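You operate a simulated robot arm through the tools that you are given. There is no shell and no other tool. Be economical: measure what you need, move in short steps, check, and stop when the job is done.

Carry out the task below with a simulated two-armed robot. There is one attempt and no reset: what you move stays moved.

JOB
Put the block of white labels on the top of the blue table. Take the black brush and put it on the rewind end of the roller rack of tower c. Take the brown card disc and put it on the shelf of the delivery table. Fetch the folded green bag and set it on the top of the plate table. Any order will do. Set down upright: block of white labels.

Only the result counts: the job must be done as asked and must still hold three seconds after the hand-in. Knocking over, shifting, dropping, spilling or breaking anything else fails it.

ROBOT AND FRAMES
Two 6-joint arms with two-finger parallel grippers on one trunk, on a base that drives. Base frame: it is fixed to the floor where the robot stands at the start and does not move with it; the origin is under the middle of the robot, x ahead of it, y to its left, z up; the surface under the hand at the start is at about z = 940. Readings come in mm, degrees, newtons and seconds.
The left shoulder is at the start at [50, 170, 1110], the right one opposite. With the tool pointing down near the work surface each hand reaches from about 500 to 960 mm from the robot's upright axis, wherever it stands, measured 20 degrees to its own side. Places, roughly: black brush (6x4x7 cm) [900, -300, 1000]; block of white labels [1000, 0, 1000]; brown card disc (15x14x4 cm) [-3700, 6200, 800]; folded green bag (7x5x3 cm) [-9900, 6100, 900]; rewind end of the roller rack of tower C (13x32 cm [-1540, 2640, 660]; shelf of the delivery table [-6800, 5900, 400]; top of the blue table [1000, 100, 900]; top of the plate table [-5400, 4300, 800]. Payload 1.57 kg a hand.
Tool frame (each hand has its own): the origin (TCP) lies between the finger pads and is the grasp point; the fingertips stand 30 mm ahead of it; z points along the fingers, y is the line along which they close. The gripper opens to 80 mm. The fingers are 17 mm wide and 12 mm thick; the gripper's body (40 by 82 mm) begins 80 mm behind the TCP.
Orientation is told as [roll, pitch, yaw] about the base's x, y, z axes, in that order, counted from this pose: with the fingers straight down and closing along the base's y, the tool's x points along the base's -x, its y along +y and its z along -z.

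CONTROLS
- The arms move only by the tool arm_command. It takes "left_rows", "right_rows" or both (then of equal length, played together; a hand with none holds still); each is a list of rows, each a list of 6 numbers: the shift along the base's x, y, z in mm, then the turn, a rotation vector about the base's x, y, z in degrees. In form: [[dx, dy, dz, rx, ry, rz], ...]. A call has 1 to 10 rows; each row shifts and turns the commanded pose from where the row before left it. "left_fingers" and "right_fingers" are, for a hand that has rows, the opening, from 0 (shut) to 1 (fully open), set as the call begins (left out, the last holds). A row lasts 0.2 s, in which the tool goes at most 50 mm and 8.6 degrees; a call with a longer step from one row to the next is refused whole, and so is a gripper value outside its range. A pose out of reach is approached as far as the arm can. The call stops where the force on the tool passes 40 N (or 10 N more than at its start, if that is more) or the arm is blocked; 0.2 s more then pass. Each finger travels about 72 mm/s and halts on what it meets, pressing with about 40 N; the grip force reading is that of the motor and also rises with nothing between the fingers. The clock runs only during rows and for 0.2 s after the last one: add rows that do not move to give the fingers time. The reply holds the time, the measured pose of the TCP, the force on the tool along the base axes, the opening and the grip force, in the units named above and with some noise, with the torque about the TCP (base axes, N m) and any sound that the robot's microphone picked up.
- Cameras (640 x 400 px; columns grow to the right, rows downward): "scene" is now at [40.7, 7.2, 1683.1]; the picture's right is [0.07, -1.00, 0.00], its down [-0.71, -0.05, -0.70] and it looks along [0.70, 0.05, -0.71] (base axes); focal length 250 px, centre (320, 200). "left" rides on the left gripper at [72, 7, -122] in its tool frame; the picture's right is [-0.09, 1.00, 0.00], its down [-0.84, -0.08, -0.54] and it looks along [-0.54, -0.05, 0.84] (tool axes); focal length 238 px, centre (320, 200). "right" rides on the right gripper at [72, -7, -122] in its tool frame; the picture's right is [0.09, 1.00, 0.00], its down [-0.84, 0.08, -0.54] and it looks along [-0.54, 0.05, 0.84] (tool axes); focal length 238 px, centre (320, 200). There is no depth. A picture from a camera that has moved, and an enlarged one, comes with that camera's place and axes in the base frame and with its lens.
- snapshot(camera): a new picture of that camera. It takes no simulated time.
- raise_lower(by): slides the trunk up (or, below 0, down) by that many mm; the arms and the scene camera ride with it, the base frame stays. It gives what a move gives, with no picture.
- roll_base(legs): drives the robot by 1 to 6 legs, each [ahead, left, turn to the left] in mm, mm and degrees, along the robot's own axes; the way and the turn of a leg run together, so that a leg with both is an arc; at most 1500 mm and 180 degrees a leg. The arms and the cameras ride along, it lands a little off, and it stops where it bumps. It gives what a move gives.
- turn_head(pan, tilt): turns the head with the scene camera to pan (to the left, within 86 degrees either way) and tilt (down, from -29 to 69), counted from straight ahead of the robot. It gives what a move gives.
- enlarge(camera, box): a new picture of the part [left, top, right, bottom] of that camera's present view, enlarged. It takes no simulated time.
- close_job(): hands the job in; it is judged then, once.

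Work in short steps. Places have to be worked out from the pictures, the camera data and where the tool is seen: move nearer, look again, correct. Check each grasp and each placing, and mend what went wrong. You have 165 turns and 130 pictures in all, those below and enlarged ones among them. Open the grippers and draw the arms clear of the work before you hand the job in, unless the task says otherwise; then end with one line.

The tools are called after "Emit:" as name(argument=value, ...) on one line, values as JSON. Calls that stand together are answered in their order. arm_command: Moves the arms, as the interface text tells. Its arguments: {"type":"object","properties":{"left_rows":{"type":"array"},"left_fingers":{"type":"number"},"right_rows":{"type":"array"},"right_fingers":{"type":"number"}},"required":[]} The other tools are called the same way: raise_lower (by) slides the trunk up or down; roll_base (legs) drives the base; turn_head (pan, tilt) turns the head that bears the scene camera; snapshot (camera) takes a picture; enlarge (camera, box) takes an enlarged picture of a part of a camera's view; close_job () hands the job in.

At the start:

```text
time: 0.0
left_eef_pos: [655.8, 249.6, 1000.0]
left_tool_rot: [-0.1, -0.1, 0.0]
left_ft_force: [-0.4, -0.4, -0.1]
left_moment: [-0.01, 0.0, -0.02]
left_width: 80.0
left_grip_force: 0.0
right_eef_pos: [639.5, -310.8, 999.4]
right_tool_rot: [0.0, 0.0, 0.0]
right_ft_force: [0.5, -0.8, 0.3]
right_moment: [0.01, -0.06, -0.02]
right_width: 79.8
right_grip_force: 0.1
trunk travel left (down, up): [-725.0, 245.0]
robot x, y, heading: [3.1, -0.9, -0.1]
head pan, tilt: [3.8, 45.2]
```

scene: 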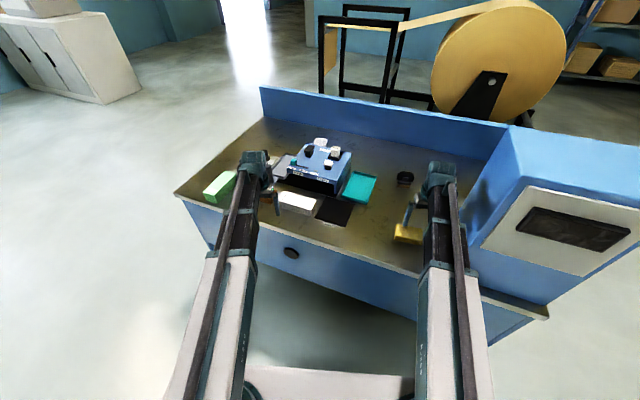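
right: 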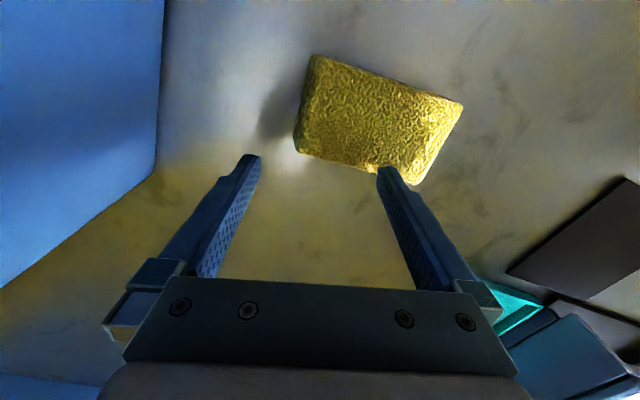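
left: 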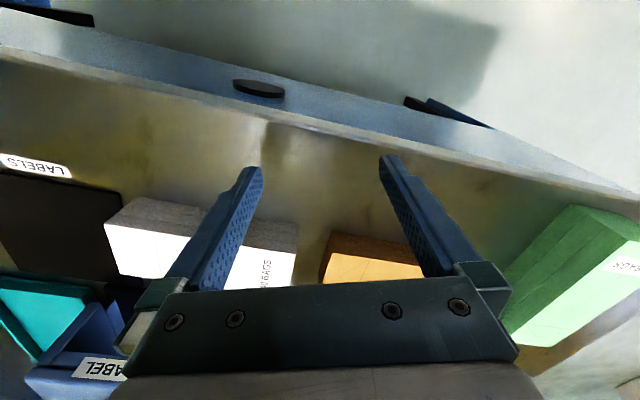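

The blue table holds several items; I enlarge the scene view to identify the brush and the white labels block.

Emit:
enlarge(camera="scene", box=[240, 120, 400, 220])

Emit:
enlarge(camera="scene", box=[340, 140, 500, 260])

```text
4.00 times, centred on (320, 170) of scene
camera zoom: at [40.7, 7.2, 1683.1], right [0.07, -1.0, 0.0], down [-0.71, -0.05, -0.7], along [0.7, 0.05, -0.71], focal length 999 px, centre (320, 320)
```

zoom: 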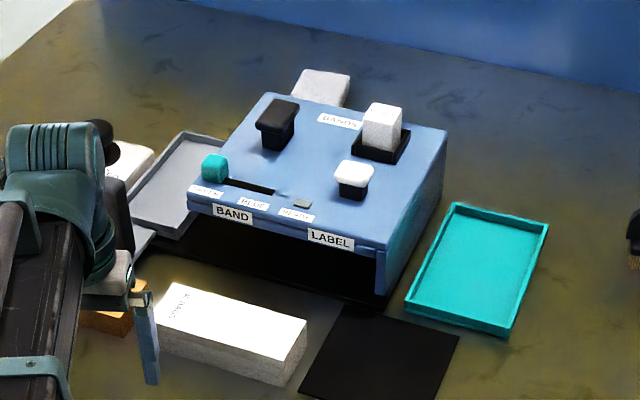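

```text
3.33 times, centred on (420, 200) of scene
camera zoom: at [40.7, 7.2, 1683.1], right [0.07, -1.0, 0.0], down [-0.71, -0.05, -0.7], along [0.7, 0.05, -0.71], focal length 833 px, centre (-13, 200)
```

zoom: 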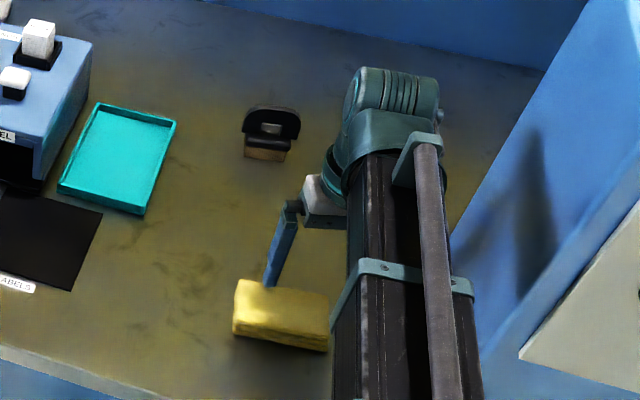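

I zoom more on the machine to read its labels.

Emit:
enlarge(camera="scene", box=[280, 132, 360, 182])

Emit:
enlarge(camera="scene", box=[270, 160, 330, 200])

```text
8.00 times, centred on (320, 157) of scene
camera zoom: at [40.7, 7.2, 1683.1], right [0.07, -1.0, 0.0], down [-0.71, -0.05, -0.7], along [0.7, 0.05, -0.71], focal length 1999 px, centre (320, 544)
```

zoom: 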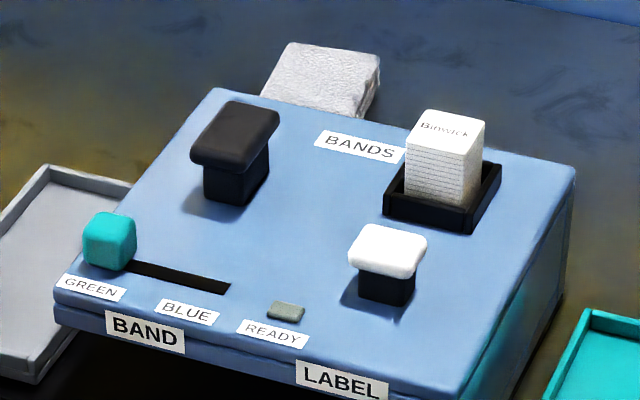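

```text
10.00 times, centred on (300, 180) of scene
camera zoom: at [40.7, 7.2, 1683.1], right [0.07, -1.0, 0.0], down [-0.71, -0.05, -0.7], along [0.7, 0.05, -0.71], focal length 2499 px, centre (520, 400)
```

zoom: 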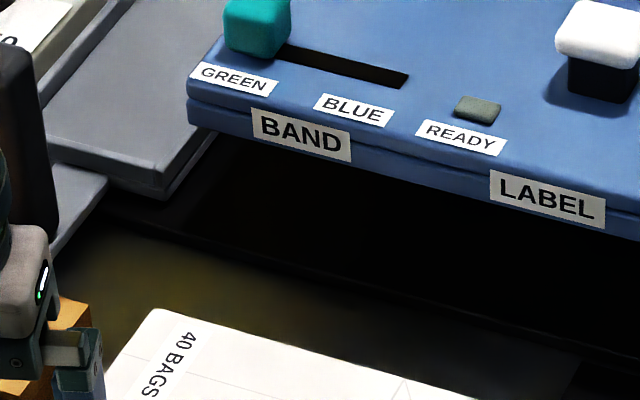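

White labels block stands in the small black holder on the machine. Now a close look at the brush.

Emit:
enlarge(camera="scene", box=[380, 160, 428, 190])

```text
13.33 times, centred on (404, 175) of scene
camera zoom: at [40.7, 7.2, 1683.1], right [0.07, -1.0, 0.0], down [-0.71, -0.05, -0.7], along [0.7, 0.05, -0.71], focal length 3331 px, centre (-800, 533)
```

zoom: 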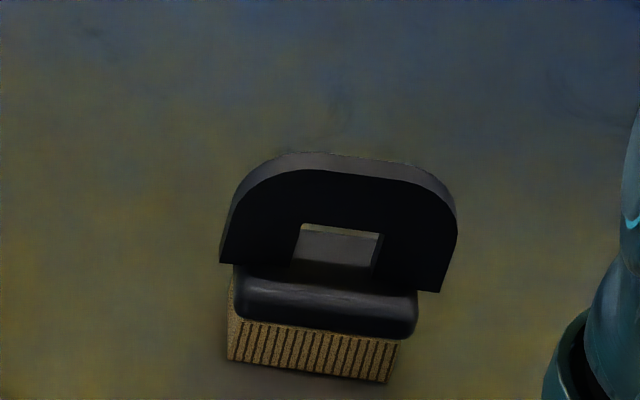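

The brush stands near (890,-300) with a thin handle on top, and the block in the holder is near (940,0) at about z 1080. I raise the trunk, then drive ahead a bit for reach.

Emit:
raise_lower(by=150)

Emit:
roll_base(legs=[[170, 0, 0]])

Emit:
turn_head(pan=0, tilt=50)

Emit:
snapshot(camera="scene")

Emit:
snapshot(camera="left")

Emit:
snapshot(camera="right")

```text
time: 1.8
left_eef_pos: [654.7, 249.8, 1149.4]
left_tool_rot: [0.0, 0.1, -0.1]
left_ft_force: [0.2, -0.1, 1.0]
left_moment: [0.0, 0.01, -0.02]
left_width: 79.9
left_grip_force: 0.0
right_eef_pos: [639.8, -310.9, 1149.8]
right_tool_rot: [-0.1, 0.0, -0.1]
right_ft_force: [-0.8, 0.6, -0.1]
right_moment: [-0.02, -0.05, -0.02]
right_width: 79.9
right_grip_force: 0.1
trunk travel left (down, up): [-875.0, 95.0]
robot x, y, heading: [-1.6, 0.7, 0.2]
head pan, tilt: [3.8, 45.2]
```

```text
time: 3.2
left_eef_pos: [829.1, 247.0, 1149.9]
left_tool_rot: [0.0, 0.2, -0.2]
left_ft_force: [0.2, 0.8, -0.5]
left_moment: [0.01, 0.03, 0.02]
left_width: 80.1
left_grip_force: 0.0
right_eef_pos: [810.4, -312.3, 1148.2]
right_tool_rot: [0.0, 0.1, -0.1]
right_ft_force: [0.9, 0.0, -0.4]
right_moment: [-0.04, 0.05, 0.03]
right_width: 80.0
right_grip_force: 0.2
trunk travel left (down, up): [-875.0, 95.0]
robot x, y, heading: [171.2, 0.1, -0.4]
head pan, tilt: [3.8, 45.2]
```

```text
time: 3.9
left_eef_pos: [828.5, 247.7, 1149.8]
left_tool_rot: [0.0, 0.1, -0.3]
left_ft_force: [-0.8, 0.4, 0.3]
left_moment: [0.01, 0.01, 0.0]
left_width: 79.8
left_grip_force: 0.1
right_eef_pos: [810.3, -313.5, 1149.1]
right_tool_rot: [0.0, 0.0, -0.2]
right_ft_force: [0.1, 0.5, -0.3]
right_moment: [0.01, 0.02, 0.01]
right_width: 80.4
right_grip_force: 0.1
trunk travel left (down, up): [-875.0, 95.0]
robot x, y, heading: [167.8, -0.4, -0.2]
head pan, tilt: [0.0, 50.0]
```

```text
121 pictures are left
camera scene: at [207.8, 1.5, 1826.5], right [0.0, -1.0, 0.0], down [-0.77, 0.0, -0.64], along [0.64, 0.0, -0.77], focal length 250 px, centre (320, 200)
```

scene: 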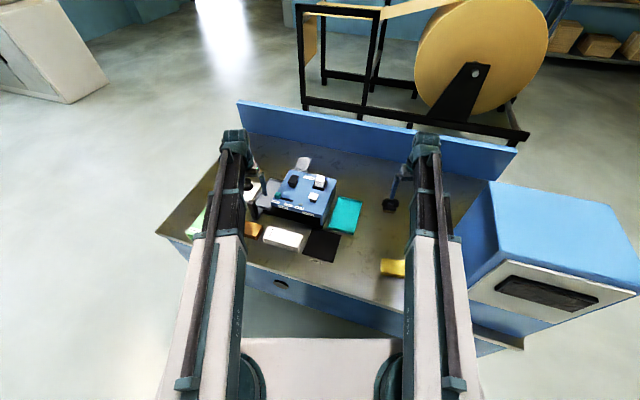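

```text
120 pictures are left
camera left: at [756.0, 254.7, 1272.3], right [0.1, 1.0, 0.0], down [0.84, -0.08, 0.54], along [0.54, -0.05, -0.84], focal length 238 px, centre (320, 200)
```

left: 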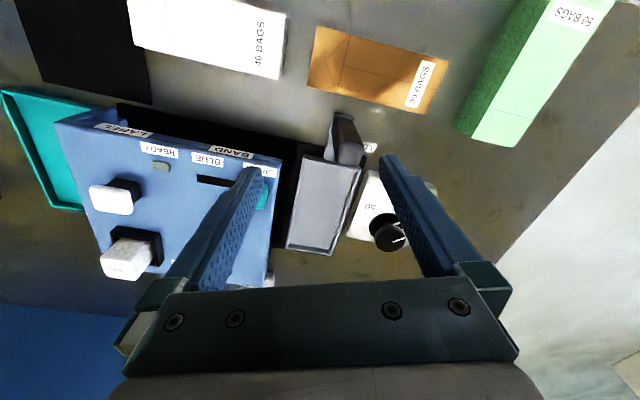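

```text
119 pictures are left
camera right: at [737.4, -319.9, 1272.3], right [-0.09, 1.0, 0.0], down [0.84, 0.07, 0.54], along [0.54, 0.05, -0.84], focal length 238 px, centre (320, 200)
```

right: 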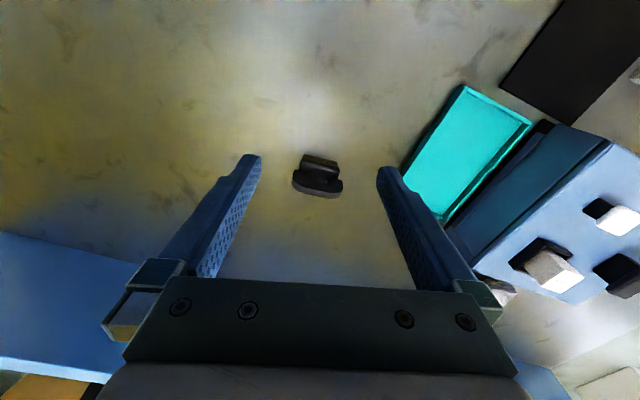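

Triangulating both hand views: block top centre ≈ (949,-4,1072), yaw ≈ -15.6°; brush ≈ (890,-305). Moving the left hand above the block.

Emit:
arm_command(left_rows=[[20, -42, 0, 0, 0, -2.6], [20, -42, 0, 0, 0, -2.6], [20, -42, 0, 0, 0, -2.6], [20, -42, 0, 0, 0, -2.6], [20, -42, 0, 0, 0, -2.6], [20, -42, 0, 0, 0, -2.6], [0, 0, 0, 0, 0, 0]], left_fingers=1)

Emit:
snapshot(camera="left")

```text
time: 5.5
left_eef_pos: [947.2, -2.9, 1149.9]
left_tool_rot: [0.0, 0.0, -15.9]
left_ft_force: [-0.2, -0.7, 0.3]
left_moment: [-0.03, -0.01, 0.02]
left_width: 80.2
left_grip_force: 0.1
right_eef_pos: [808.1, -312.7, 1150.0]
right_tool_rot: [0.0, 0.0, -0.2]
right_ft_force: [0.1, 0.4, 0.3]
right_moment: [0.01, 0.02, 0.0]
right_width: 79.8
right_grip_force: 0.0
trunk travel left (down, up): [-875.0, 95.0]
robot x, y, heading: [170.7, 4.2, -0.3]
head pan, tilt: [0.0, 50.0]
```

```text
118 pictures are left
camera left: at [879.7, 22.4, 1272.3], right [0.36, 0.93, 0.0], down [0.78, -0.3, 0.54], along [0.51, -0.2, -0.84], focal length 238 px, centre (320, 200)
```

left: 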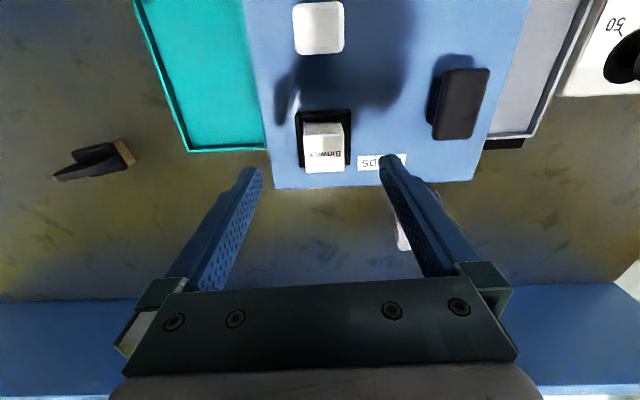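

Nearly above the block; I enlarge to refine its top-face centre and yaw.

Emit:
enlarge(camera="left", box=[264, 90, 392, 200])

```text
3.64 times, centred on (328, 145) of left
camera zoom: at [879.7, 22.4, 1272.3], right [0.36, 0.93, 0.0], down [0.78, -0.3, 0.54], along [0.51, -0.2, -0.84], focal length 867 px, centre (291, 400)
```

zoom: 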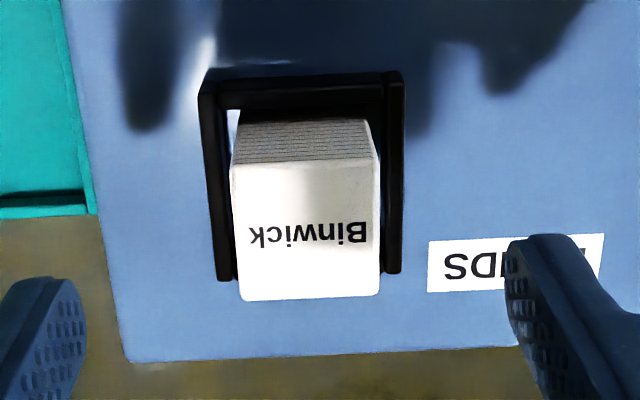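

Top centre ≈ (955,-4), yaw ≈ -19.6°. Correct and descend, TCP to block top level.

Emit:
arm_command(left_rows=[[4, -1, 0, 0, 0, -2], [3, 0, -10, 0, 0, -1.7], [0, 0, -30, 0, 0, 0], [0, 0, -30, 0, 0, 0], [0, 0, -8, 0, 0, 0], [0, 0, 0, 0, 0, 0]])

Emit:
enlarge(camera="left", box=[220, 80, 420, 280])

```text
time: 6.9
left_eef_pos: [954.4, -4.7, 1150.0]
left_tool_rot: [0.0, -0.1, -19.5]
left_ft_force: [-0.8, -0.3, 0.1]
left_moment: [0.02, 0.02, 0.03]
left_width: 79.7
left_grip_force: 0.0
left hand out of reach, approached as far as the arm can: row 2, 3, 4, 5
right_eef_pos: [810.2, -312.6, 1149.9]
right_tool_rot: [0.0, 0.0, -0.2]
right_ft_force: [-0.6, 0.0, -0.1]
right_moment: [0.01, -0.01, 0.01]
right_width: 80.0
right_grip_force: 0.1
trunk travel left (down, up): [-875.0, 95.0]
robot x, y, heading: [166.7, 0.9, -0.1]
head pan, tilt: [0.0, 50.0]
```

```text
2.00 times, centred on (320, 180) of left
camera zoom: at [889.4, 25.1, 1272.1], right [0.42, 0.91, 0.0], down [0.76, -0.35, 0.54], along [0.49, -0.23, -0.84], focal length 477 px, centre (320, 240)
```

zoom: 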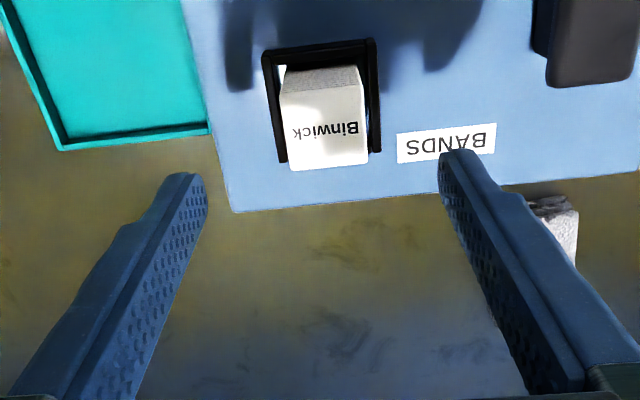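

The arm can't go down there, so I lower the trunk instead, in two parts.

Emit:
raise_lower(by=-45)

Emit:
enlarge(camera="left", box=[220, 80, 420, 280])

```text
time: 7.8
left_eef_pos: [954.7, -6.0, 1104.8]
left_tool_rot: [0.1, 0.0, -19.6]
left_ft_force: [0.1, -0.1, 0.7]
left_moment: [0.0, -0.01, 0.0]
left_width: 80.1
left_grip_force: 0.0
right_eef_pos: [811.0, -312.1, 1104.1]
right_tool_rot: [0.0, 0.0, -0.2]
right_ft_force: [0.5, -1.0, 0.0]
right_moment: [-0.03, 0.01, 0.02]
right_width: 79.8
right_grip_force: 0.0
trunk travel left (down, up): [-830.0, 140.0]
robot x, y, heading: [169.7, 1.5, -0.6]
head pan, tilt: [0.0, 50.0]
```

```text
2.00 times, centred on (320, 180) of left
camera zoom: at [889.2, 25.1, 1227.2], right [0.42, 0.91, 0.0], down [0.76, -0.35, 0.54], along [0.49, -0.23, -0.84], focal length 477 px, centre (320, 240)
```

zoom: 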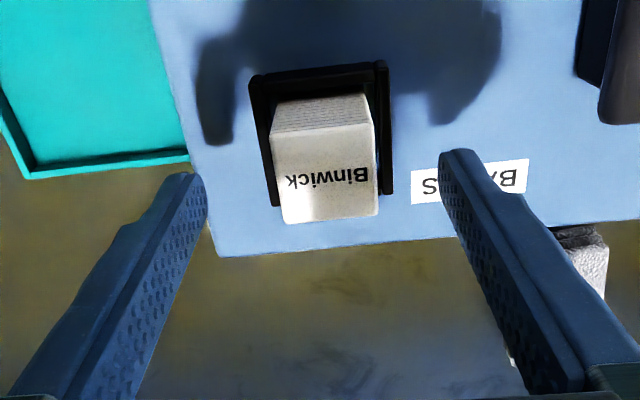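

Aligned with the block. Lower the remaining 32 mm.

Emit:
raise_lower(by=-32)

Emit:
enlarge(camera="left", box=[220, 80, 420, 280])

```text
time: 8.5
left_eef_pos: [955.4, -4.8, 1073.4]
left_tool_rot: [0.0, 0.0, -19.6]
left_ft_force: [-0.3, -0.1, -0.1]
left_moment: [0.0, 0.0, -0.02]
left_width: 80.0
left_grip_force: 0.0
right_eef_pos: [808.3, -312.9, 1072.9]
right_tool_rot: [0.0, 0.1, -0.2]
right_ft_force: [-0.3, -0.8, -0.2]
right_moment: [-0.01, 0.01, 0.02]
right_width: 79.9
right_grip_force: 0.0
trunk travel left (down, up): [-798.0, 172.0]
robot x, y, heading: [170.3, 2.6, -0.4]
head pan, tilt: [0.0, 50.0]
```

```text
2.00 times, centred on (320, 180) of left
camera zoom: at [889.2, 25.1, 1195.2], right [0.42, 0.91, 0.0], down [0.76, -0.35, 0.54], along [0.49, -0.23, -0.84], focal length 477 px, centre (320, 240)
```

zoom: 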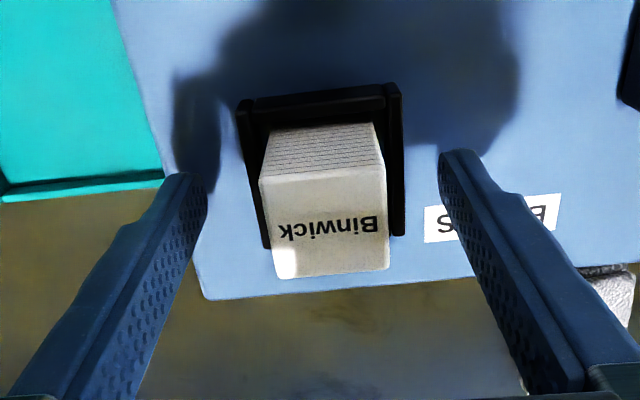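

Centre matches the TCP. Close on the block.

Emit:
arm_command(left_rows=[[0, 0, 0, 0, 0, 0], [0, 0, 0, 0, 0, 0], [0, 0, 0, 0, 0, 0], [0, 0, 0, 0, 0, 0]], left_fingers=0)

Emit:
enlarge(camera="left", box=[220, 80, 420, 280])

```text
time: 9.5
left_eef_pos: [954.8, -2.6, 1072.8]
left_tool_rot: [0.2, 0.0, -19.5]
left_ft_force: [7.2, 10.0, 4.5]
left_moment: [0.38, -0.31, 0.74]
left_width: 51.6
left_grip_force: 45.4
right_eef_pos: [810.5, -312.1, 1072.4]
right_tool_rot: [-0.1, 0.0, -0.2]
right_ft_force: [-0.1, -0.5, -0.5]
right_moment: [0.02, -0.02, -0.03]
right_width: 79.7
right_grip_force: 0.1
trunk travel left (down, up): [-798.0, 172.0]
robot x, y, heading: [173.6, 5.1, -0.1]
head pan, tilt: [0.0, 50.0]
```

```text
2.00 times, centred on (320, 180) of left
camera zoom: at [890.1, 27.1, 1195.0], right [0.42, 0.91, 0.0], down [0.76, -0.35, 0.54], along [0.49, -0.23, -0.84], focal length 477 px, centre (320, 240)
```

zoom: 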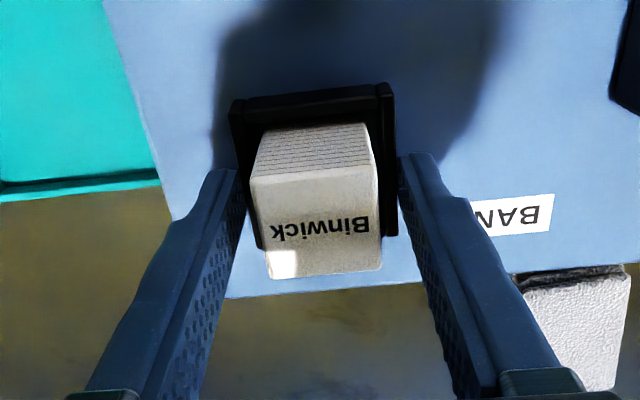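

Fingers met the holder walls (51.6 mm). Open and raise 13 mm.

Emit:
arm_command(left_rows=[[0, 0, 0, 0, 0, 0], [0, 0, 0, 0, 0, 0]], left_fingers=1)

Emit:
raise_lower(by=13)

Emit:
arm_command(left_rows=[[0, 0, 0, 0, 0, 0], [0, 0, 0, 0, 0, 0], [0, 0, 0, 0, 0, 0], [0, 0, 0, 0, 0, 0]], left_fingers=0.3)

Emit:
enlarge(camera="left", box=[220, 80, 420, 280])

```text
time: 10.1
left_eef_pos: [955.1, -6.0, 1074.0]
left_tool_rot: [-0.1, 0.0, -19.5]
left_ft_force: [0.2, -0.3, -0.2]
left_moment: [0.02, 0.0, 0.02]
left_width: 79.9
left_grip_force: 0.0
right_eef_pos: [808.7, -314.2, 1073.0]
right_tool_rot: [0.0, 0.0, -0.3]
right_ft_force: [-0.6, -0.6, 0.1]
right_moment: [0.03, 0.0, -0.01]
right_width: 80.4
right_grip_force: 0.0
trunk travel left (down, up): [-798.0, 172.0]
robot x, y, heading: [170.5, -2.0, 0.0]
head pan, tilt: [0.0, 50.0]
```

```text
time: 10.7
left_eef_pos: [955.0, -5.2, 1086.5]
left_tool_rot: [0.0, 0.0, -19.5]
left_ft_force: [0.2, -0.4, -0.5]
left_moment: [0.03, 0.02, -0.04]
left_width: 80.0
left_grip_force: 0.0
right_eef_pos: [810.8, -313.1, 1085.6]
right_tool_rot: [0.0, 0.1, -0.2]
right_ft_force: [0.5, -0.7, 0.0]
right_moment: [0.03, 0.04, -0.02]
right_width: 80.0
right_grip_force: 0.0
trunk travel left (down, up): [-811.0, 159.0]
robot x, y, heading: [173.9, -0.0, -0.4]
head pan, tilt: [0.0, 50.0]
```

```text
time: 11.7
left_eef_pos: [954.7, -5.3, 1085.7]
left_tool_rot: [0.0, 0.1, -19.6]
left_ft_force: [-0.4, 0.3, 0.2]
left_moment: [-0.01, 0.0, 0.0]
left_width: 33.1
left_grip_force: 39.4
right_eef_pos: [809.3, -314.4, 1085.7]
right_tool_rot: [0.0, -0.1, -0.2]
right_ft_force: [-0.3, 0.8, -0.4]
right_moment: [-0.02, 0.04, -0.02]
right_width: 79.9
right_grip_force: 0.1
trunk travel left (down, up): [-811.0, 159.0]
robot x, y, heading: [170.1, -2.1, -0.1]
head pan, tilt: [0.0, 50.0]
```

```text
2.00 times, centred on (320, 180) of left
camera zoom: at [889.4, 25.1, 1208.1], right [0.42, 0.91, 0.0], down [0.76, -0.35, 0.54], along [0.49, -0.23, -0.84], focal length 477 px, centre (320, 240)
```

zoom: 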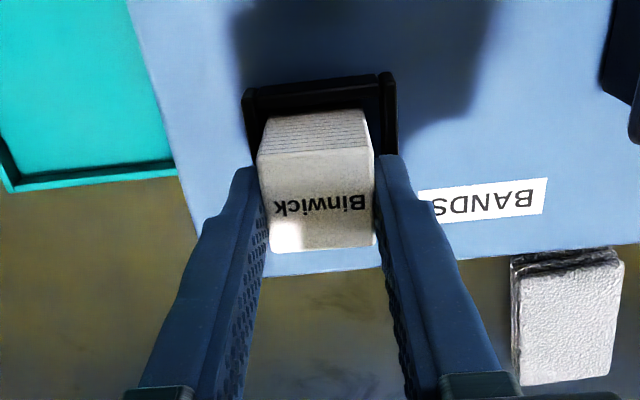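

Gripped at 33 mm on the block. Lift with the trunk and check.

Emit:
raise_lower(by=90)

Emit:
snapshot(camera="left")

Emit:
snapshot(camera="right")

```text
time: 13.0
left_eef_pos: [954.8, -5.9, 1174.5]
left_tool_rot: [0.0, 0.0, -19.5]
left_ft_force: [0.3, 0.0, 0.7]
left_moment: [0.0, 0.01, 0.02]
left_width: 24.0
left_grip_force: 0.0
right_eef_pos: [810.1, -313.8, 1176.2]
right_tool_rot: [0.0, 0.0, -0.2]
right_ft_force: [0.2, 0.0, -0.2]
right_moment: [-0.01, 0.02, 0.02]
right_width: 80.2
right_grip_force: 0.1
trunk travel left (down, up): [-901.0, 69.0]
robot x, y, heading: [172.0, -2.4, -0.3]
head pan, tilt: [0.0, 50.0]
```

```text
111 pictures are left
camera left: at [889.5, 25.1, 1298.0], right [0.42, 0.91, 0.0], down [0.76, -0.35, 0.54], along [0.49, -0.23, -0.84], focal length 238 px, centre (320, 200)
```

left: 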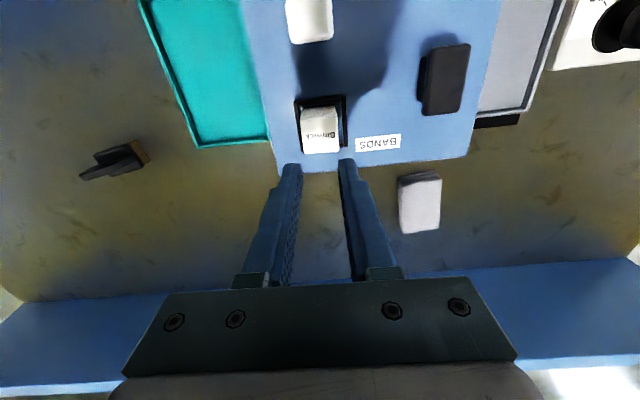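

```text
110 pictures are left
camera right: at [737.9, -320.0, 1298.0], right [-0.09, 1.0, 0.0], down [0.84, 0.07, 0.54], along [0.54, 0.05, -0.84], focal length 238 px, centre (320, 200)
```

right: 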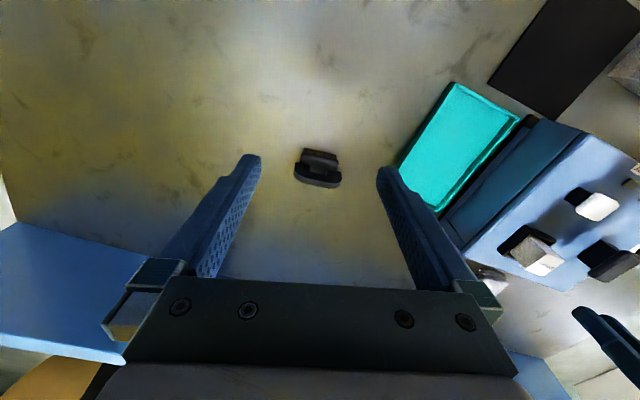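

It slipped off: the block stayed in its holder. I go back with a lower grip (TCP ≈ 1079) and check whether the walls are cleared.

Emit:
arm_command(left_rows=[[0, 0, 0, 0, 0, 0], [0, 0, 0, 0, 0, 0], [0, 0, 0, 0, 0, 0]], left_fingers=1)

Emit:
raise_lower(by=-96)

Emit:
arm_command(left_rows=[[0, 0, 0, 0, 0, 0], [0, 0, 0, 0, 0, 0], [0, 0, 0, 0, 0, 0], [0, 0, 0, 0, 0, 0]], left_fingers=0)

Emit:
enlarge(camera="left", box=[260, 120, 380, 220])

```text
time: 13.8
left_eef_pos: [954.0, -5.8, 1176.0]
left_tool_rot: [0.0, 0.0, -19.4]
left_ft_force: [-0.2, 0.5, -0.1]
left_moment: [0.01, -0.01, 0.04]
left_width: 80.0
left_grip_force: 0.1
right_eef_pos: [810.8, -313.7, 1175.5]
right_tool_rot: [0.0, 0.0, -0.2]
right_ft_force: [0.2, 0.6, -0.7]
right_moment: [0.0, 0.0, 0.0]
right_width: 79.9
right_grip_force: 0.1
trunk travel left (down, up): [-901.0, 69.0]
robot x, y, heading: [175.3, 2.0, -0.2]
head pan, tilt: [0.0, 50.0]
```

```text
time: 15.1
left_eef_pos: [954.8, -5.4, 1080.8]
left_tool_rot: [0.0, -0.1, -19.5]
left_ft_force: [0.4, -0.3, -0.1]
left_moment: [-0.02, -0.03, -0.01]
left_width: 79.9
left_grip_force: 0.1
right_eef_pos: [809.0, -313.4, 1079.6]
right_tool_rot: [0.0, 0.1, -0.2]
right_ft_force: [-0.6, 0.0, 0.6]
right_moment: [0.02, -0.01, 0.0]
right_width: 79.9
right_grip_force: 0.1
trunk travel left (down, up): [-805.0, 165.0]
robot x, y, heading: [168.5, 0.8, -0.2]
head pan, tilt: [0.0, 50.0]
```

```text
time: 16.1
left_eef_pos: [956.3, -2.1, 1079.0]
left_tool_rot: [0.1, 0.0, -19.4]
left_ft_force: [6.5, 10.4, 4.7]
left_moment: [0.59, -0.36, 0.73]
left_width: 51.8
left_grip_force: 44.8
right_eef_pos: [810.3, -311.9, 1080.7]
right_tool_rot: [-0.2, 0.1, -0.2]
right_ft_force: [1.0, 0.5, 0.1]
right_moment: [-0.02, -0.05, 0.01]
right_width: 80.2
right_grip_force: 0.0
trunk travel left (down, up): [-805.0, 165.0]
robot x, y, heading: [174.1, -3.5, -0.1]
head pan, tilt: [0.0, 50.0]
```

```text
4.00 times, centred on (320, 170) of left
camera zoom: at [890.1, 27.0, 1202.0], right [0.42, 0.91, 0.0], down [0.76, -0.35, 0.54], along [0.49, -0.23, -0.84], focal length 953 px, centre (320, 320)
```

zoom: 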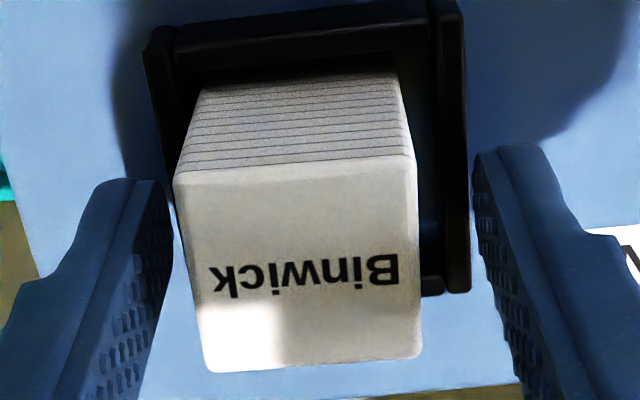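

The walls reach above z 1050. Open, raise 4 mm (tips just above rim), close fully, then lift slowly with the arm.

Emit:
arm_command(left_rows=[[0, 0, 0, 0, 0, 0], [0, 0, 0, 0, 0, 0]], left_fingers=1)

Emit:
raise_lower(by=3)

Emit:
arm_command(left_rows=[[0, 0, 0, 0, 0, 0], [0, 0, 0, 0, 0, 0], [0, 0, 0, 0, 0, 0], [0, 0, 0, 0, 0, 0]], left_fingers=0)

```text
time: 16.7
left_eef_pos: [954.7, -6.0, 1080.1]
left_tool_rot: [0.0, -0.1, -19.5]
left_ft_force: [0.3, 0.0, 0.1]
left_moment: [0.0, -0.01, -0.02]
left_width: 79.9
left_grip_force: 0.1
right_eef_pos: [809.0, -313.4, 1079.8]
right_tool_rot: [0.0, -0.1, -0.2]
right_ft_force: [0.3, -0.4, 0.7]
right_moment: [0.02, 0.0, 0.03]
right_width: 80.2
right_grip_force: 0.1
trunk travel left (down, up): [-805.0, 165.0]
robot x, y, heading: [170.2, -0.2, -0.2]
head pan, tilt: [0.0, 50.0]
```

```text
time: 17.2
left_eef_pos: [954.4, -4.6, 1083.0]
left_tool_rot: [0.0, 0.0, -19.5]
left_ft_force: [0.0, -0.2, -0.1]
left_moment: [0.0, -0.01, 0.0]
left_width: 80.1
left_grip_force: 0.0
right_eef_pos: [809.4, -312.7, 1081.7]
right_tool_rot: [0.1, 0.0, -0.2]
right_ft_force: [-0.3, 0.3, 0.2]
right_moment: [0.0, 0.02, 0.01]
right_width: 80.0
right_grip_force: 0.1
trunk travel left (down, up): [-808.0, 162.0]
robot x, y, heading: [175.2, -5.7, -0.2]
head pan, tilt: [0.0, 50.0]
```

```text
time: 18.2
left_eef_pos: [955.2, -6.6, 1082.9]
left_tool_rot: [0.0, 0.0, -19.6]
left_ft_force: [-0.2, 0.0, -0.7]
left_moment: [-0.02, 0.02, 0.0]
left_width: 32.7
left_grip_force: 40.1
right_eef_pos: [808.8, -312.6, 1083.7]
right_tool_rot: [-0.1, 0.1, -0.3]
right_ft_force: [-0.4, 0.5, -0.2]
right_moment: [0.04, 0.07, -0.02]
right_width: 80.1
right_grip_force: 0.1
trunk travel left (down, up): [-808.0, 162.0]
robot x, y, heading: [170.6, 0.1, -0.3]
head pan, tilt: [0.0, 50.0]
```

Gripped at 32.7 mm. Lift slowly with the arm and watch forces.

Emit:
arm_command(left_rows=[[0, 0, 2, 0, 0, 0], [0, 0, 2, 0, 0, 0], [0, 0, 2, 0, 0, 0], [0, 0, 2, 0, 0, 0], [0, 0, 2, 0, 0, 0]])

Emit:
enlarge(camera="left", box=[260, 120, 380, 220])

```text
time: 19.4
left_eef_pos: [955.2, -5.3, 1082.0]
left_tool_rot: [0.0, 0.0, -19.5]
left_ft_force: [-0.3, -0.6, 0.7]
left_moment: [-0.03, 0.03, 0.0]
left_width: 33.0
left_grip_force: 40.2
left hand out of reach, approached as far as the arm can: row 2, 4
right_eef_pos: [809.5, -313.6, 1082.5]
right_tool_rot: [0.0, 0.0, -0.2]
right_ft_force: [0.0, -0.1, -0.3]
right_moment: [-0.02, 0.02, 0.0]
right_width: 80.0
right_grip_force: 0.0
trunk travel left (down, up): [-808.0, 162.0]
robot x, y, heading: [173.1, -3.1, -0.1]
head pan, tilt: [0.0, 50.0]
```

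```text
4.00 times, centred on (320, 170) of left
camera zoom: at [889.4, 25.1, 1205.1], right [0.42, 0.91, 0.0], down [0.76, -0.35, 0.54], along [0.49, -0.23, -0.84], focal length 953 px, centre (320, 320)
```

zoom: 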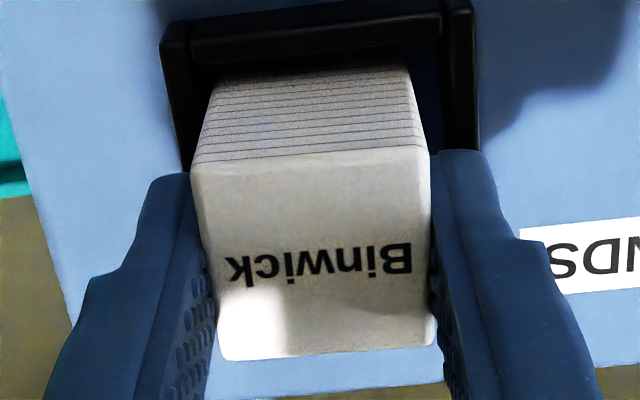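

The arm is at a limit in height here, so I lift with the trunk in small steps.

Emit:
raise_lower(by=6)

Emit:
raise_lower(by=8)

Emit:
enlarge(camera="left", box=[260, 120, 380, 220])

```text
time: 20.0
left_eef_pos: [954.6, -5.9, 1088.5]
left_tool_rot: [0.0, 0.0, -19.5]
left_ft_force: [0.5, -0.2, -0.6]
left_moment: [0.01, 0.02, 0.02]
left_width: 32.8
left_grip_force: 40.6
right_eef_pos: [809.7, -313.8, 1088.3]
right_tool_rot: [0.1, 0.0, -0.2]
right_ft_force: [-0.2, -0.3, 0.9]
right_moment: [-0.04, 0.02, -0.04]
right_width: 79.9
right_grip_force: 0.1
trunk travel left (down, up): [-814.0, 156.0]
robot x, y, heading: [169.9, -2.3, -0.2]
head pan, tilt: [0.0, 50.0]
```

```text
time: 20.5
left_eef_pos: [956.0, -5.2, 1097.0]
left_tool_rot: [0.0, -0.1, -19.5]
left_ft_force: [0.0, -0.3, -0.3]
left_moment: [-0.03, 0.0, -0.03]
left_width: 32.8
left_grip_force: 39.7
right_eef_pos: [811.2, -313.3, 1095.4]
right_tool_rot: [-0.1, 0.0, -0.2]
right_ft_force: [-0.6, 0.2, -0.5]
right_moment: [0.04, 0.01, 0.02]
right_width: 79.9
right_grip_force: 0.1
trunk travel left (down, up): [-822.0, 148.0]
robot x, y, heading: [171.6, 0.7, -0.0]
head pan, tilt: [0.0, 50.0]
```

```text
4.00 times, centred on (320, 170) of left
camera zoom: at [889.6, 25.1, 1219.0], right [0.42, 0.91, 0.0], down [0.76, -0.35, 0.54], along [0.49, -0.23, -0.84], focal length 953 px, centre (320, 320)
```

zoom: 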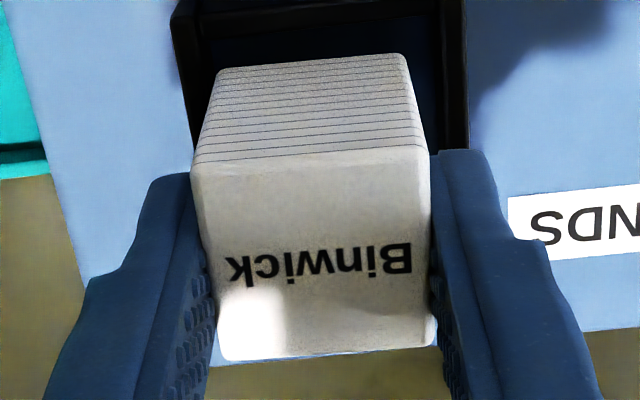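

The block is coming up. Continue in modest steps.

Emit:
raise_lower(by=20)

Emit:
raise_lower(by=20)

Emit:
raise_lower(by=20)

Emit:
snapshot(camera="left")

Emit:
snapshot(camera="right")

```text
time: 21.2
left_eef_pos: [954.8, -5.3, 1116.3]
left_tool_rot: [0.0, -0.1, -19.6]
left_ft_force: [0.4, -0.8, 0.3]
left_moment: [-0.02, 0.01, -0.01]
left_width: 32.9
left_grip_force: 39.3
right_eef_pos: [810.2, -313.8, 1117.1]
right_tool_rot: [0.0, 0.1, -0.3]
right_ft_force: [0.6, -0.3, 0.0]
right_moment: [0.01, -0.03, 0.0]
right_width: 80.1
right_grip_force: 0.1
trunk travel left (down, up): [-842.0, 128.0]
robot x, y, heading: [171.7, -2.3, -0.2]
head pan, tilt: [0.0, 50.0]
```

```text
time: 21.9
left_eef_pos: [956.0, -5.3, 1136.6]
left_tool_rot: [0.0, 0.0, -19.5]
left_ft_force: [-0.6, 0.5, -1.2]
left_moment: [0.0, 0.0, -0.02]
left_width: 32.9
left_grip_force: 39.1
right_eef_pos: [810.0, -313.7, 1135.2]
right_tool_rot: [0.0, 0.0, -0.2]
right_ft_force: [0.0, -0.2, 0.6]
right_moment: [-0.02, 0.02, -0.03]
right_width: 79.8
right_grip_force: 0.0
trunk travel left (down, up): [-862.0, 108.0]
robot x, y, heading: [170.0, 1.8, -0.3]
head pan, tilt: [0.0, 50.0]
```

```text
time: 22.5
left_eef_pos: [956.0, -5.1, 1157.7]
left_tool_rot: [-0.1, 0.1, -19.5]
left_ft_force: [0.7, 0.2, -0.2]
left_moment: [-0.02, 0.01, -0.01]
left_width: 32.8
left_grip_force: 39.7
right_eef_pos: [809.4, -313.1, 1157.3]
right_tool_rot: [0.0, -0.1, -0.2]
right_ft_force: [-0.3, -1.0, -0.2]
right_moment: [0.0, 0.0, -0.01]
right_width: 80.2
right_grip_force: 0.1
trunk travel left (down, up): [-882.0, 88.0]
robot x, y, heading: [169.5, -0.9, -0.3]
head pan, tilt: [0.0, 50.0]
```

```text
106 pictures are left
camera left: at [889.7, 25.1, 1279.0], right [0.42, 0.91, 0.0], down [0.76, -0.35, 0.54], along [0.49, -0.23, -0.84], focal length 238 px, centre (320, 200)
```

left: 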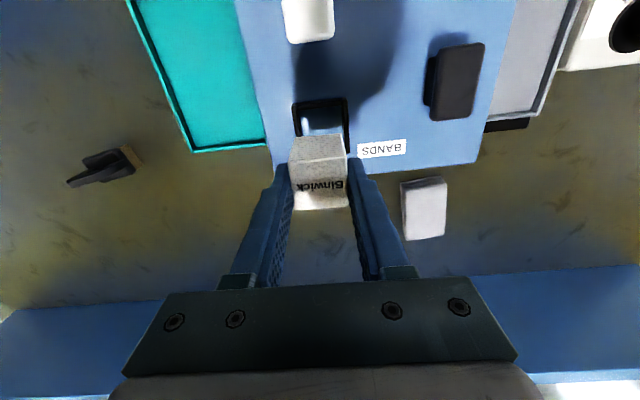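

```text
105 pictures are left
camera right: at [738.0, -320.1, 1279.0], right [-0.09, 1.0, 0.0], down [0.84, 0.07, 0.54], along [0.54, 0.05, -0.84], focal length 238 px, centre (320, 200)
```

right: 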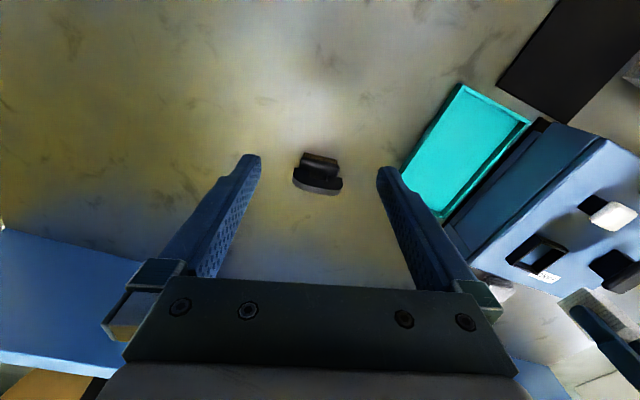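

The block is lifted cleanly. I'll set it on free table behind the machine near (1085,-35). First pull the right hand back/up so it stays clear of the brush, then drive ahead 100.

Emit:
arm_command(right_rows=[[-20, 0, 20, 0, 0, 0], [-20, 0, 20, 0, 0, 0], [-20, 0, 20, 0, 0, 0], [0, 0, 20, 0, 0, 0], [0, 0, 0, 0, 0, 0]])

Emit:
roll_base(legs=[[100, 0, 0]])

Emit:
arm_command(left_rows=[[10, -10, 0, 0, 0, 0], [10, -10, 0, 0, 0, 0], [10, -10, 0, 0, 0, 0], [0, 0, 0, 0, 0, 0]])

Emit:
snapshot(camera="left")

Emit:
snapshot(camera="scene")

```text
time: 23.7
left_eef_pos: [955.8, -5.5, 1157.3]
left_tool_rot: [0.0, 0.1, -19.5]
left_ft_force: [0.2, -0.9, 0.3]
left_moment: [-0.03, 0.0, 0.01]
left_width: 32.9
left_grip_force: 40.3
right_eef_pos: [748.5, -311.1, 1156.7]
right_tool_rot: [0.0, 0.1, -0.3]
right_ft_force: [0.6, -1.4, -0.7]
right_moment: [-0.01, 0.02, 0.05]
right_width: 79.8
right_grip_force: 0.0
right hand out of reach, approached as far as the arm can: row 1, 2, 3, 4
trunk travel left (down, up): [-882.0, 88.0]
robot x, y, heading: [172.5, -2.0, -0.3]
head pan, tilt: [0.0, 50.0]
```

```text
time: 24.9
left_eef_pos: [1058.3, -6.2, 1156.4]
left_tool_rot: [0.0, 0.1, -19.4]
left_ft_force: [-0.9, -0.4, -0.7]
left_moment: [-0.02, 0.03, 0.0]
left_width: 32.8
left_grip_force: 40.0
right_eef_pos: [851.3, -312.4, 1156.6]
right_tool_rot: [0.0, 0.0, -0.2]
right_ft_force: [1.3, -0.7, 0.6]
right_moment: [-0.04, 0.06, 0.01]
right_width: 79.8
right_grip_force: 0.1
trunk travel left (down, up): [-882.0, 88.0]
robot x, y, heading: [271.8, -0.6, 0.1]
head pan, tilt: [0.0, 50.0]
```

```text
time: 25.9
left_eef_pos: [1085.7, -36.9, 1156.4]
left_tool_rot: [0.0, 0.0, -19.5]
left_ft_force: [0.2, 0.2, -0.1]
left_moment: [0.0, 0.02, -0.01]
left_width: 32.8
left_grip_force: 40.2
right_eef_pos: [849.2, -312.7, 1158.1]
right_tool_rot: [0.0, 0.1, -0.2]
right_ft_force: [0.3, 0.5, -0.9]
right_moment: [-0.03, 0.01, -0.02]
right_width: 80.3
right_grip_force: 0.1
trunk travel left (down, up): [-882.0, 88.0]
robot x, y, heading: [271.3, -1.6, -0.2]
head pan, tilt: [0.0, 50.0]
```

```text
104 pictures are left
camera left: at [1020.2, -5.9, 1279.3], right [0.42, 0.91, 0.0], down [0.76, -0.35, 0.54], along [0.49, -0.23, -0.84], focal length 238 px, centre (320, 200)
```

left: 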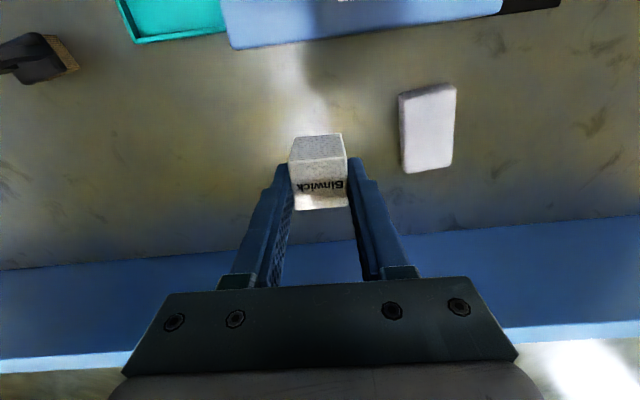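

```text
103 pictures are left
camera scene: at [309.4, 1.2, 1833.5], right [0.0, -1.0, 0.0], down [-0.77, 0.0, -0.64], along [0.64, 0.0, -0.77], focal length 250 px, centre (320, 200)
```

scene: 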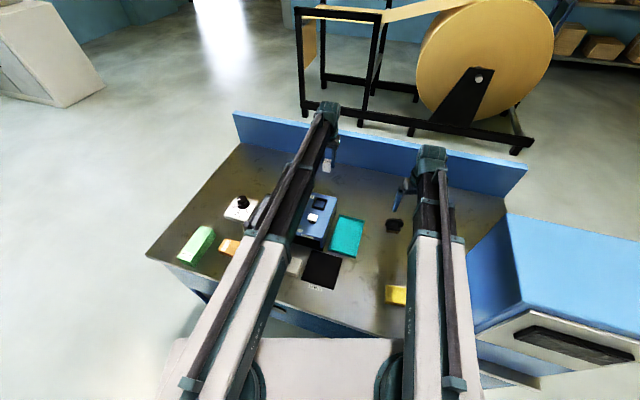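

The spot is free. Move the right hand back 50 mm further from the brush, then lower in stages.

Emit:
arm_command(right_rows=[[-25, 0, 0, 0, 0, 0], [-25, 0, 0, 0, 0, 0], [0, 0, 0, 0, 0, 0]])

Emit:
raise_lower(by=-120)

Emit:
snapshot(camera="left")

```text
time: 26.7
left_eef_pos: [1086.1, -35.6, 1156.4]
left_tool_rot: [-0.1, 0.1, -19.5]
left_ft_force: [-0.1, -0.2, -0.5]
left_moment: [-0.01, -0.01, -0.01]
left_width: 32.9
left_grip_force: 39.9
right_eef_pos: [801.1, -313.5, 1156.3]
right_tool_rot: [0.0, 0.0, -0.1]
right_ft_force: [-1.1, -0.3, -0.2]
right_moment: [0.01, -0.02, 0.03]
right_width: 79.9
right_grip_force: 0.1
trunk travel left (down, up): [-882.0, 88.0]
robot x, y, heading: [275.3, 0.6, -0.5]
head pan, tilt: [0.0, 50.0]
```

```text
time: 28.2
left_eef_pos: [1086.1, -37.5, 1035.8]
left_tool_rot: [0.0, 0.0, -19.5]
left_ft_force: [-1.0, -0.8, -0.1]
left_moment: [0.01, 0.02, 0.0]
left_width: 32.9
left_grip_force: 40.4
right_eef_pos: [800.2, -311.9, 1037.0]
right_tool_rot: [0.0, 0.0, -0.2]
right_ft_force: [-0.6, -0.2, 0.0]
right_moment: [-0.01, 0.02, -0.03]
right_width: 80.0
right_grip_force: 0.0
trunk travel left (down, up): [-762.0, 208.0]
robot x, y, heading: [272.7, 4.3, -0.3]
head pan, tilt: [0.0, 50.0]
```

```text
102 pictures are left
camera left: at [1020.3, -5.8, 1159.2], right [0.42, 0.91, 0.0], down [0.76, -0.35, 0.54], along [0.49, -0.23, -0.84], focal length 238 px, centre (320, 200)
```

left: 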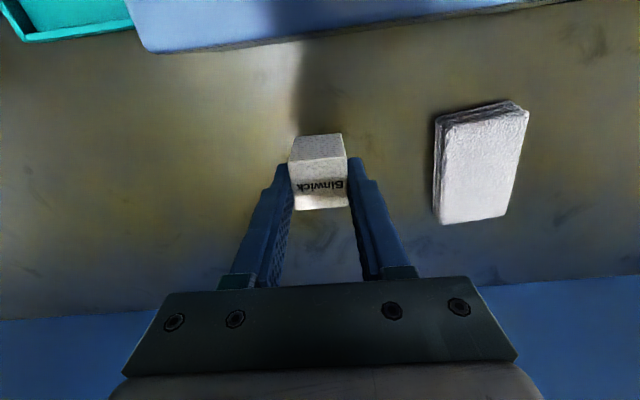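

Estimated block bottom is ~53 mm below TCP, so contact around TCP z 993. Lower toward it.

Emit:
raise_lower(by=-35)

Emit:
raise_lower(by=-4)

Emit:
enlarge(camera="left", box=[240, 80, 400, 220])

```text
time: 29.0
left_eef_pos: [1085.0, -36.2, 1002.8]
left_tool_rot: [-0.1, -0.1, -19.6]
left_ft_force: [-1.0, -0.2, -0.5]
left_moment: [0.0, 0.01, 0.02]
left_width: 33.0
left_grip_force: 40.2
right_eef_pos: [799.7, -311.8, 1002.6]
right_tool_rot: [0.1, 0.0, -0.2]
right_ft_force: [0.0, -0.4, -0.5]
right_moment: [0.02, 0.02, 0.01]
right_width: 80.0
right_grip_force: 0.0
trunk travel left (down, up): [-727.0, 243.0]
robot x, y, heading: [275.6, -1.3, -0.2]
head pan, tilt: [0.0, 50.0]
```

```text
time: 29.5
left_eef_pos: [1085.8, -35.9, 997.9]
left_tool_rot: [0.0, 0.0, -19.4]
left_ft_force: [-0.5, 0.5, -0.8]
left_moment: [-0.02, 0.03, 0.01]
left_width: 33.1
left_grip_force: 40.2
right_eef_pos: [800.8, -312.7, 997.5]
right_tool_rot: [0.0, 0.0, -0.2]
right_ft_force: [0.3, 1.3, 0.0]
right_moment: [-0.01, -0.01, -0.03]
right_width: 80.0
right_grip_force: 0.0
trunk travel left (down, up): [-723.0, 247.0]
robot x, y, heading: [274.1, -2.8, -0.1]
head pan, tilt: [0.0, 50.0]
```

```text
2.86 times, centred on (320, 150) of left
camera zoom: at [1020.4, -5.8, 1120.2], right [0.42, 0.91, 0.0], down [0.76, -0.35, 0.54], along [0.49, -0.23, -0.84], focal length 681 px, centre (320, 343)
```

zoom: 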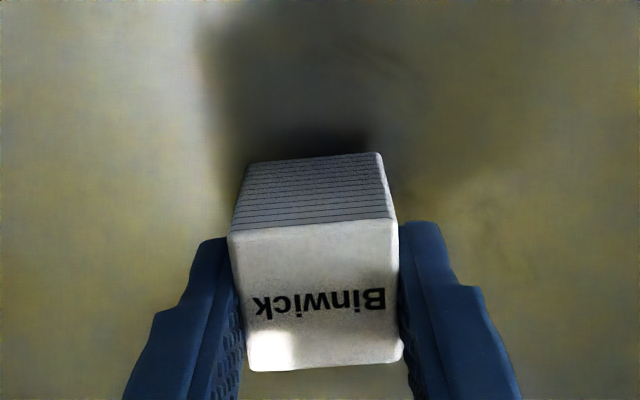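

Not yet in contact; keep stepping down 2–3 mm.

Emit:
raise_lower(by=-3)

Emit:
raise_lower(by=-2)

Emit:
raise_lower(by=-2)

```text
time: 30.0
left_eef_pos: [1085.8, -35.8, 994.6]
left_tool_rot: [0.0, -0.1, -19.4]
left_ft_force: [1.1, -0.3, -0.3]
left_moment: [-0.03, 0.02, -0.02]
left_width: 32.7
left_grip_force: 39.8
right_eef_pos: [801.4, -313.4, 995.1]
right_tool_rot: [0.0, 0.0, -0.2]
right_ft_force: [0.4, 0.1, 0.8]
right_moment: [0.01, -0.03, 0.0]
right_width: 80.2
right_grip_force: 0.1
trunk travel left (down, up): [-720.0, 250.0]
robot x, y, heading: [274.3, 0.7, -0.2]
head pan, tilt: [0.0, 50.0]
```

```text
time: 30.6
left_eef_pos: [1085.4, -36.1, 994.0]
left_tool_rot: [0.0, 0.1, -19.5]
left_ft_force: [0.0, -0.6, -0.6]
left_moment: [0.03, -0.02, 0.03]
left_width: 33.0
left_grip_force: 40.2
right_eef_pos: [799.9, -311.3, 992.6]
right_tool_rot: [0.0, 0.0, -0.2]
right_ft_force: [0.1, 0.3, -1.0]
right_moment: [-0.03, -0.01, -0.01]
right_width: 80.1
right_grip_force: 0.0
trunk travel left (down, up): [-718.0, 252.0]
robot x, y, heading: [270.9, 0.9, -0.4]
head pan, tilt: [0.0, 50.0]
```

```text
time: 31.1
left_eef_pos: [1085.8, -37.4, 990.9]
left_tool_rot: [0.0, 0.0, -19.5]
left_ft_force: [-0.6, -0.5, -0.2]
left_moment: [0.0, -0.02, 0.0]
left_width: 33.0
left_grip_force: 39.5
right_eef_pos: [799.9, -312.8, 990.8]
right_tool_rot: [0.1, 0.0, -0.2]
right_ft_force: [0.2, 0.2, 0.2]
right_moment: [-0.02, -0.02, 0.03]
right_width: 79.8
right_grip_force: 0.0
trunk travel left (down, up): [-716.0, 254.0]
robot x, y, heading: [273.0, -3.6, -0.2]
head pan, tilt: [0.0, 50.0]
```

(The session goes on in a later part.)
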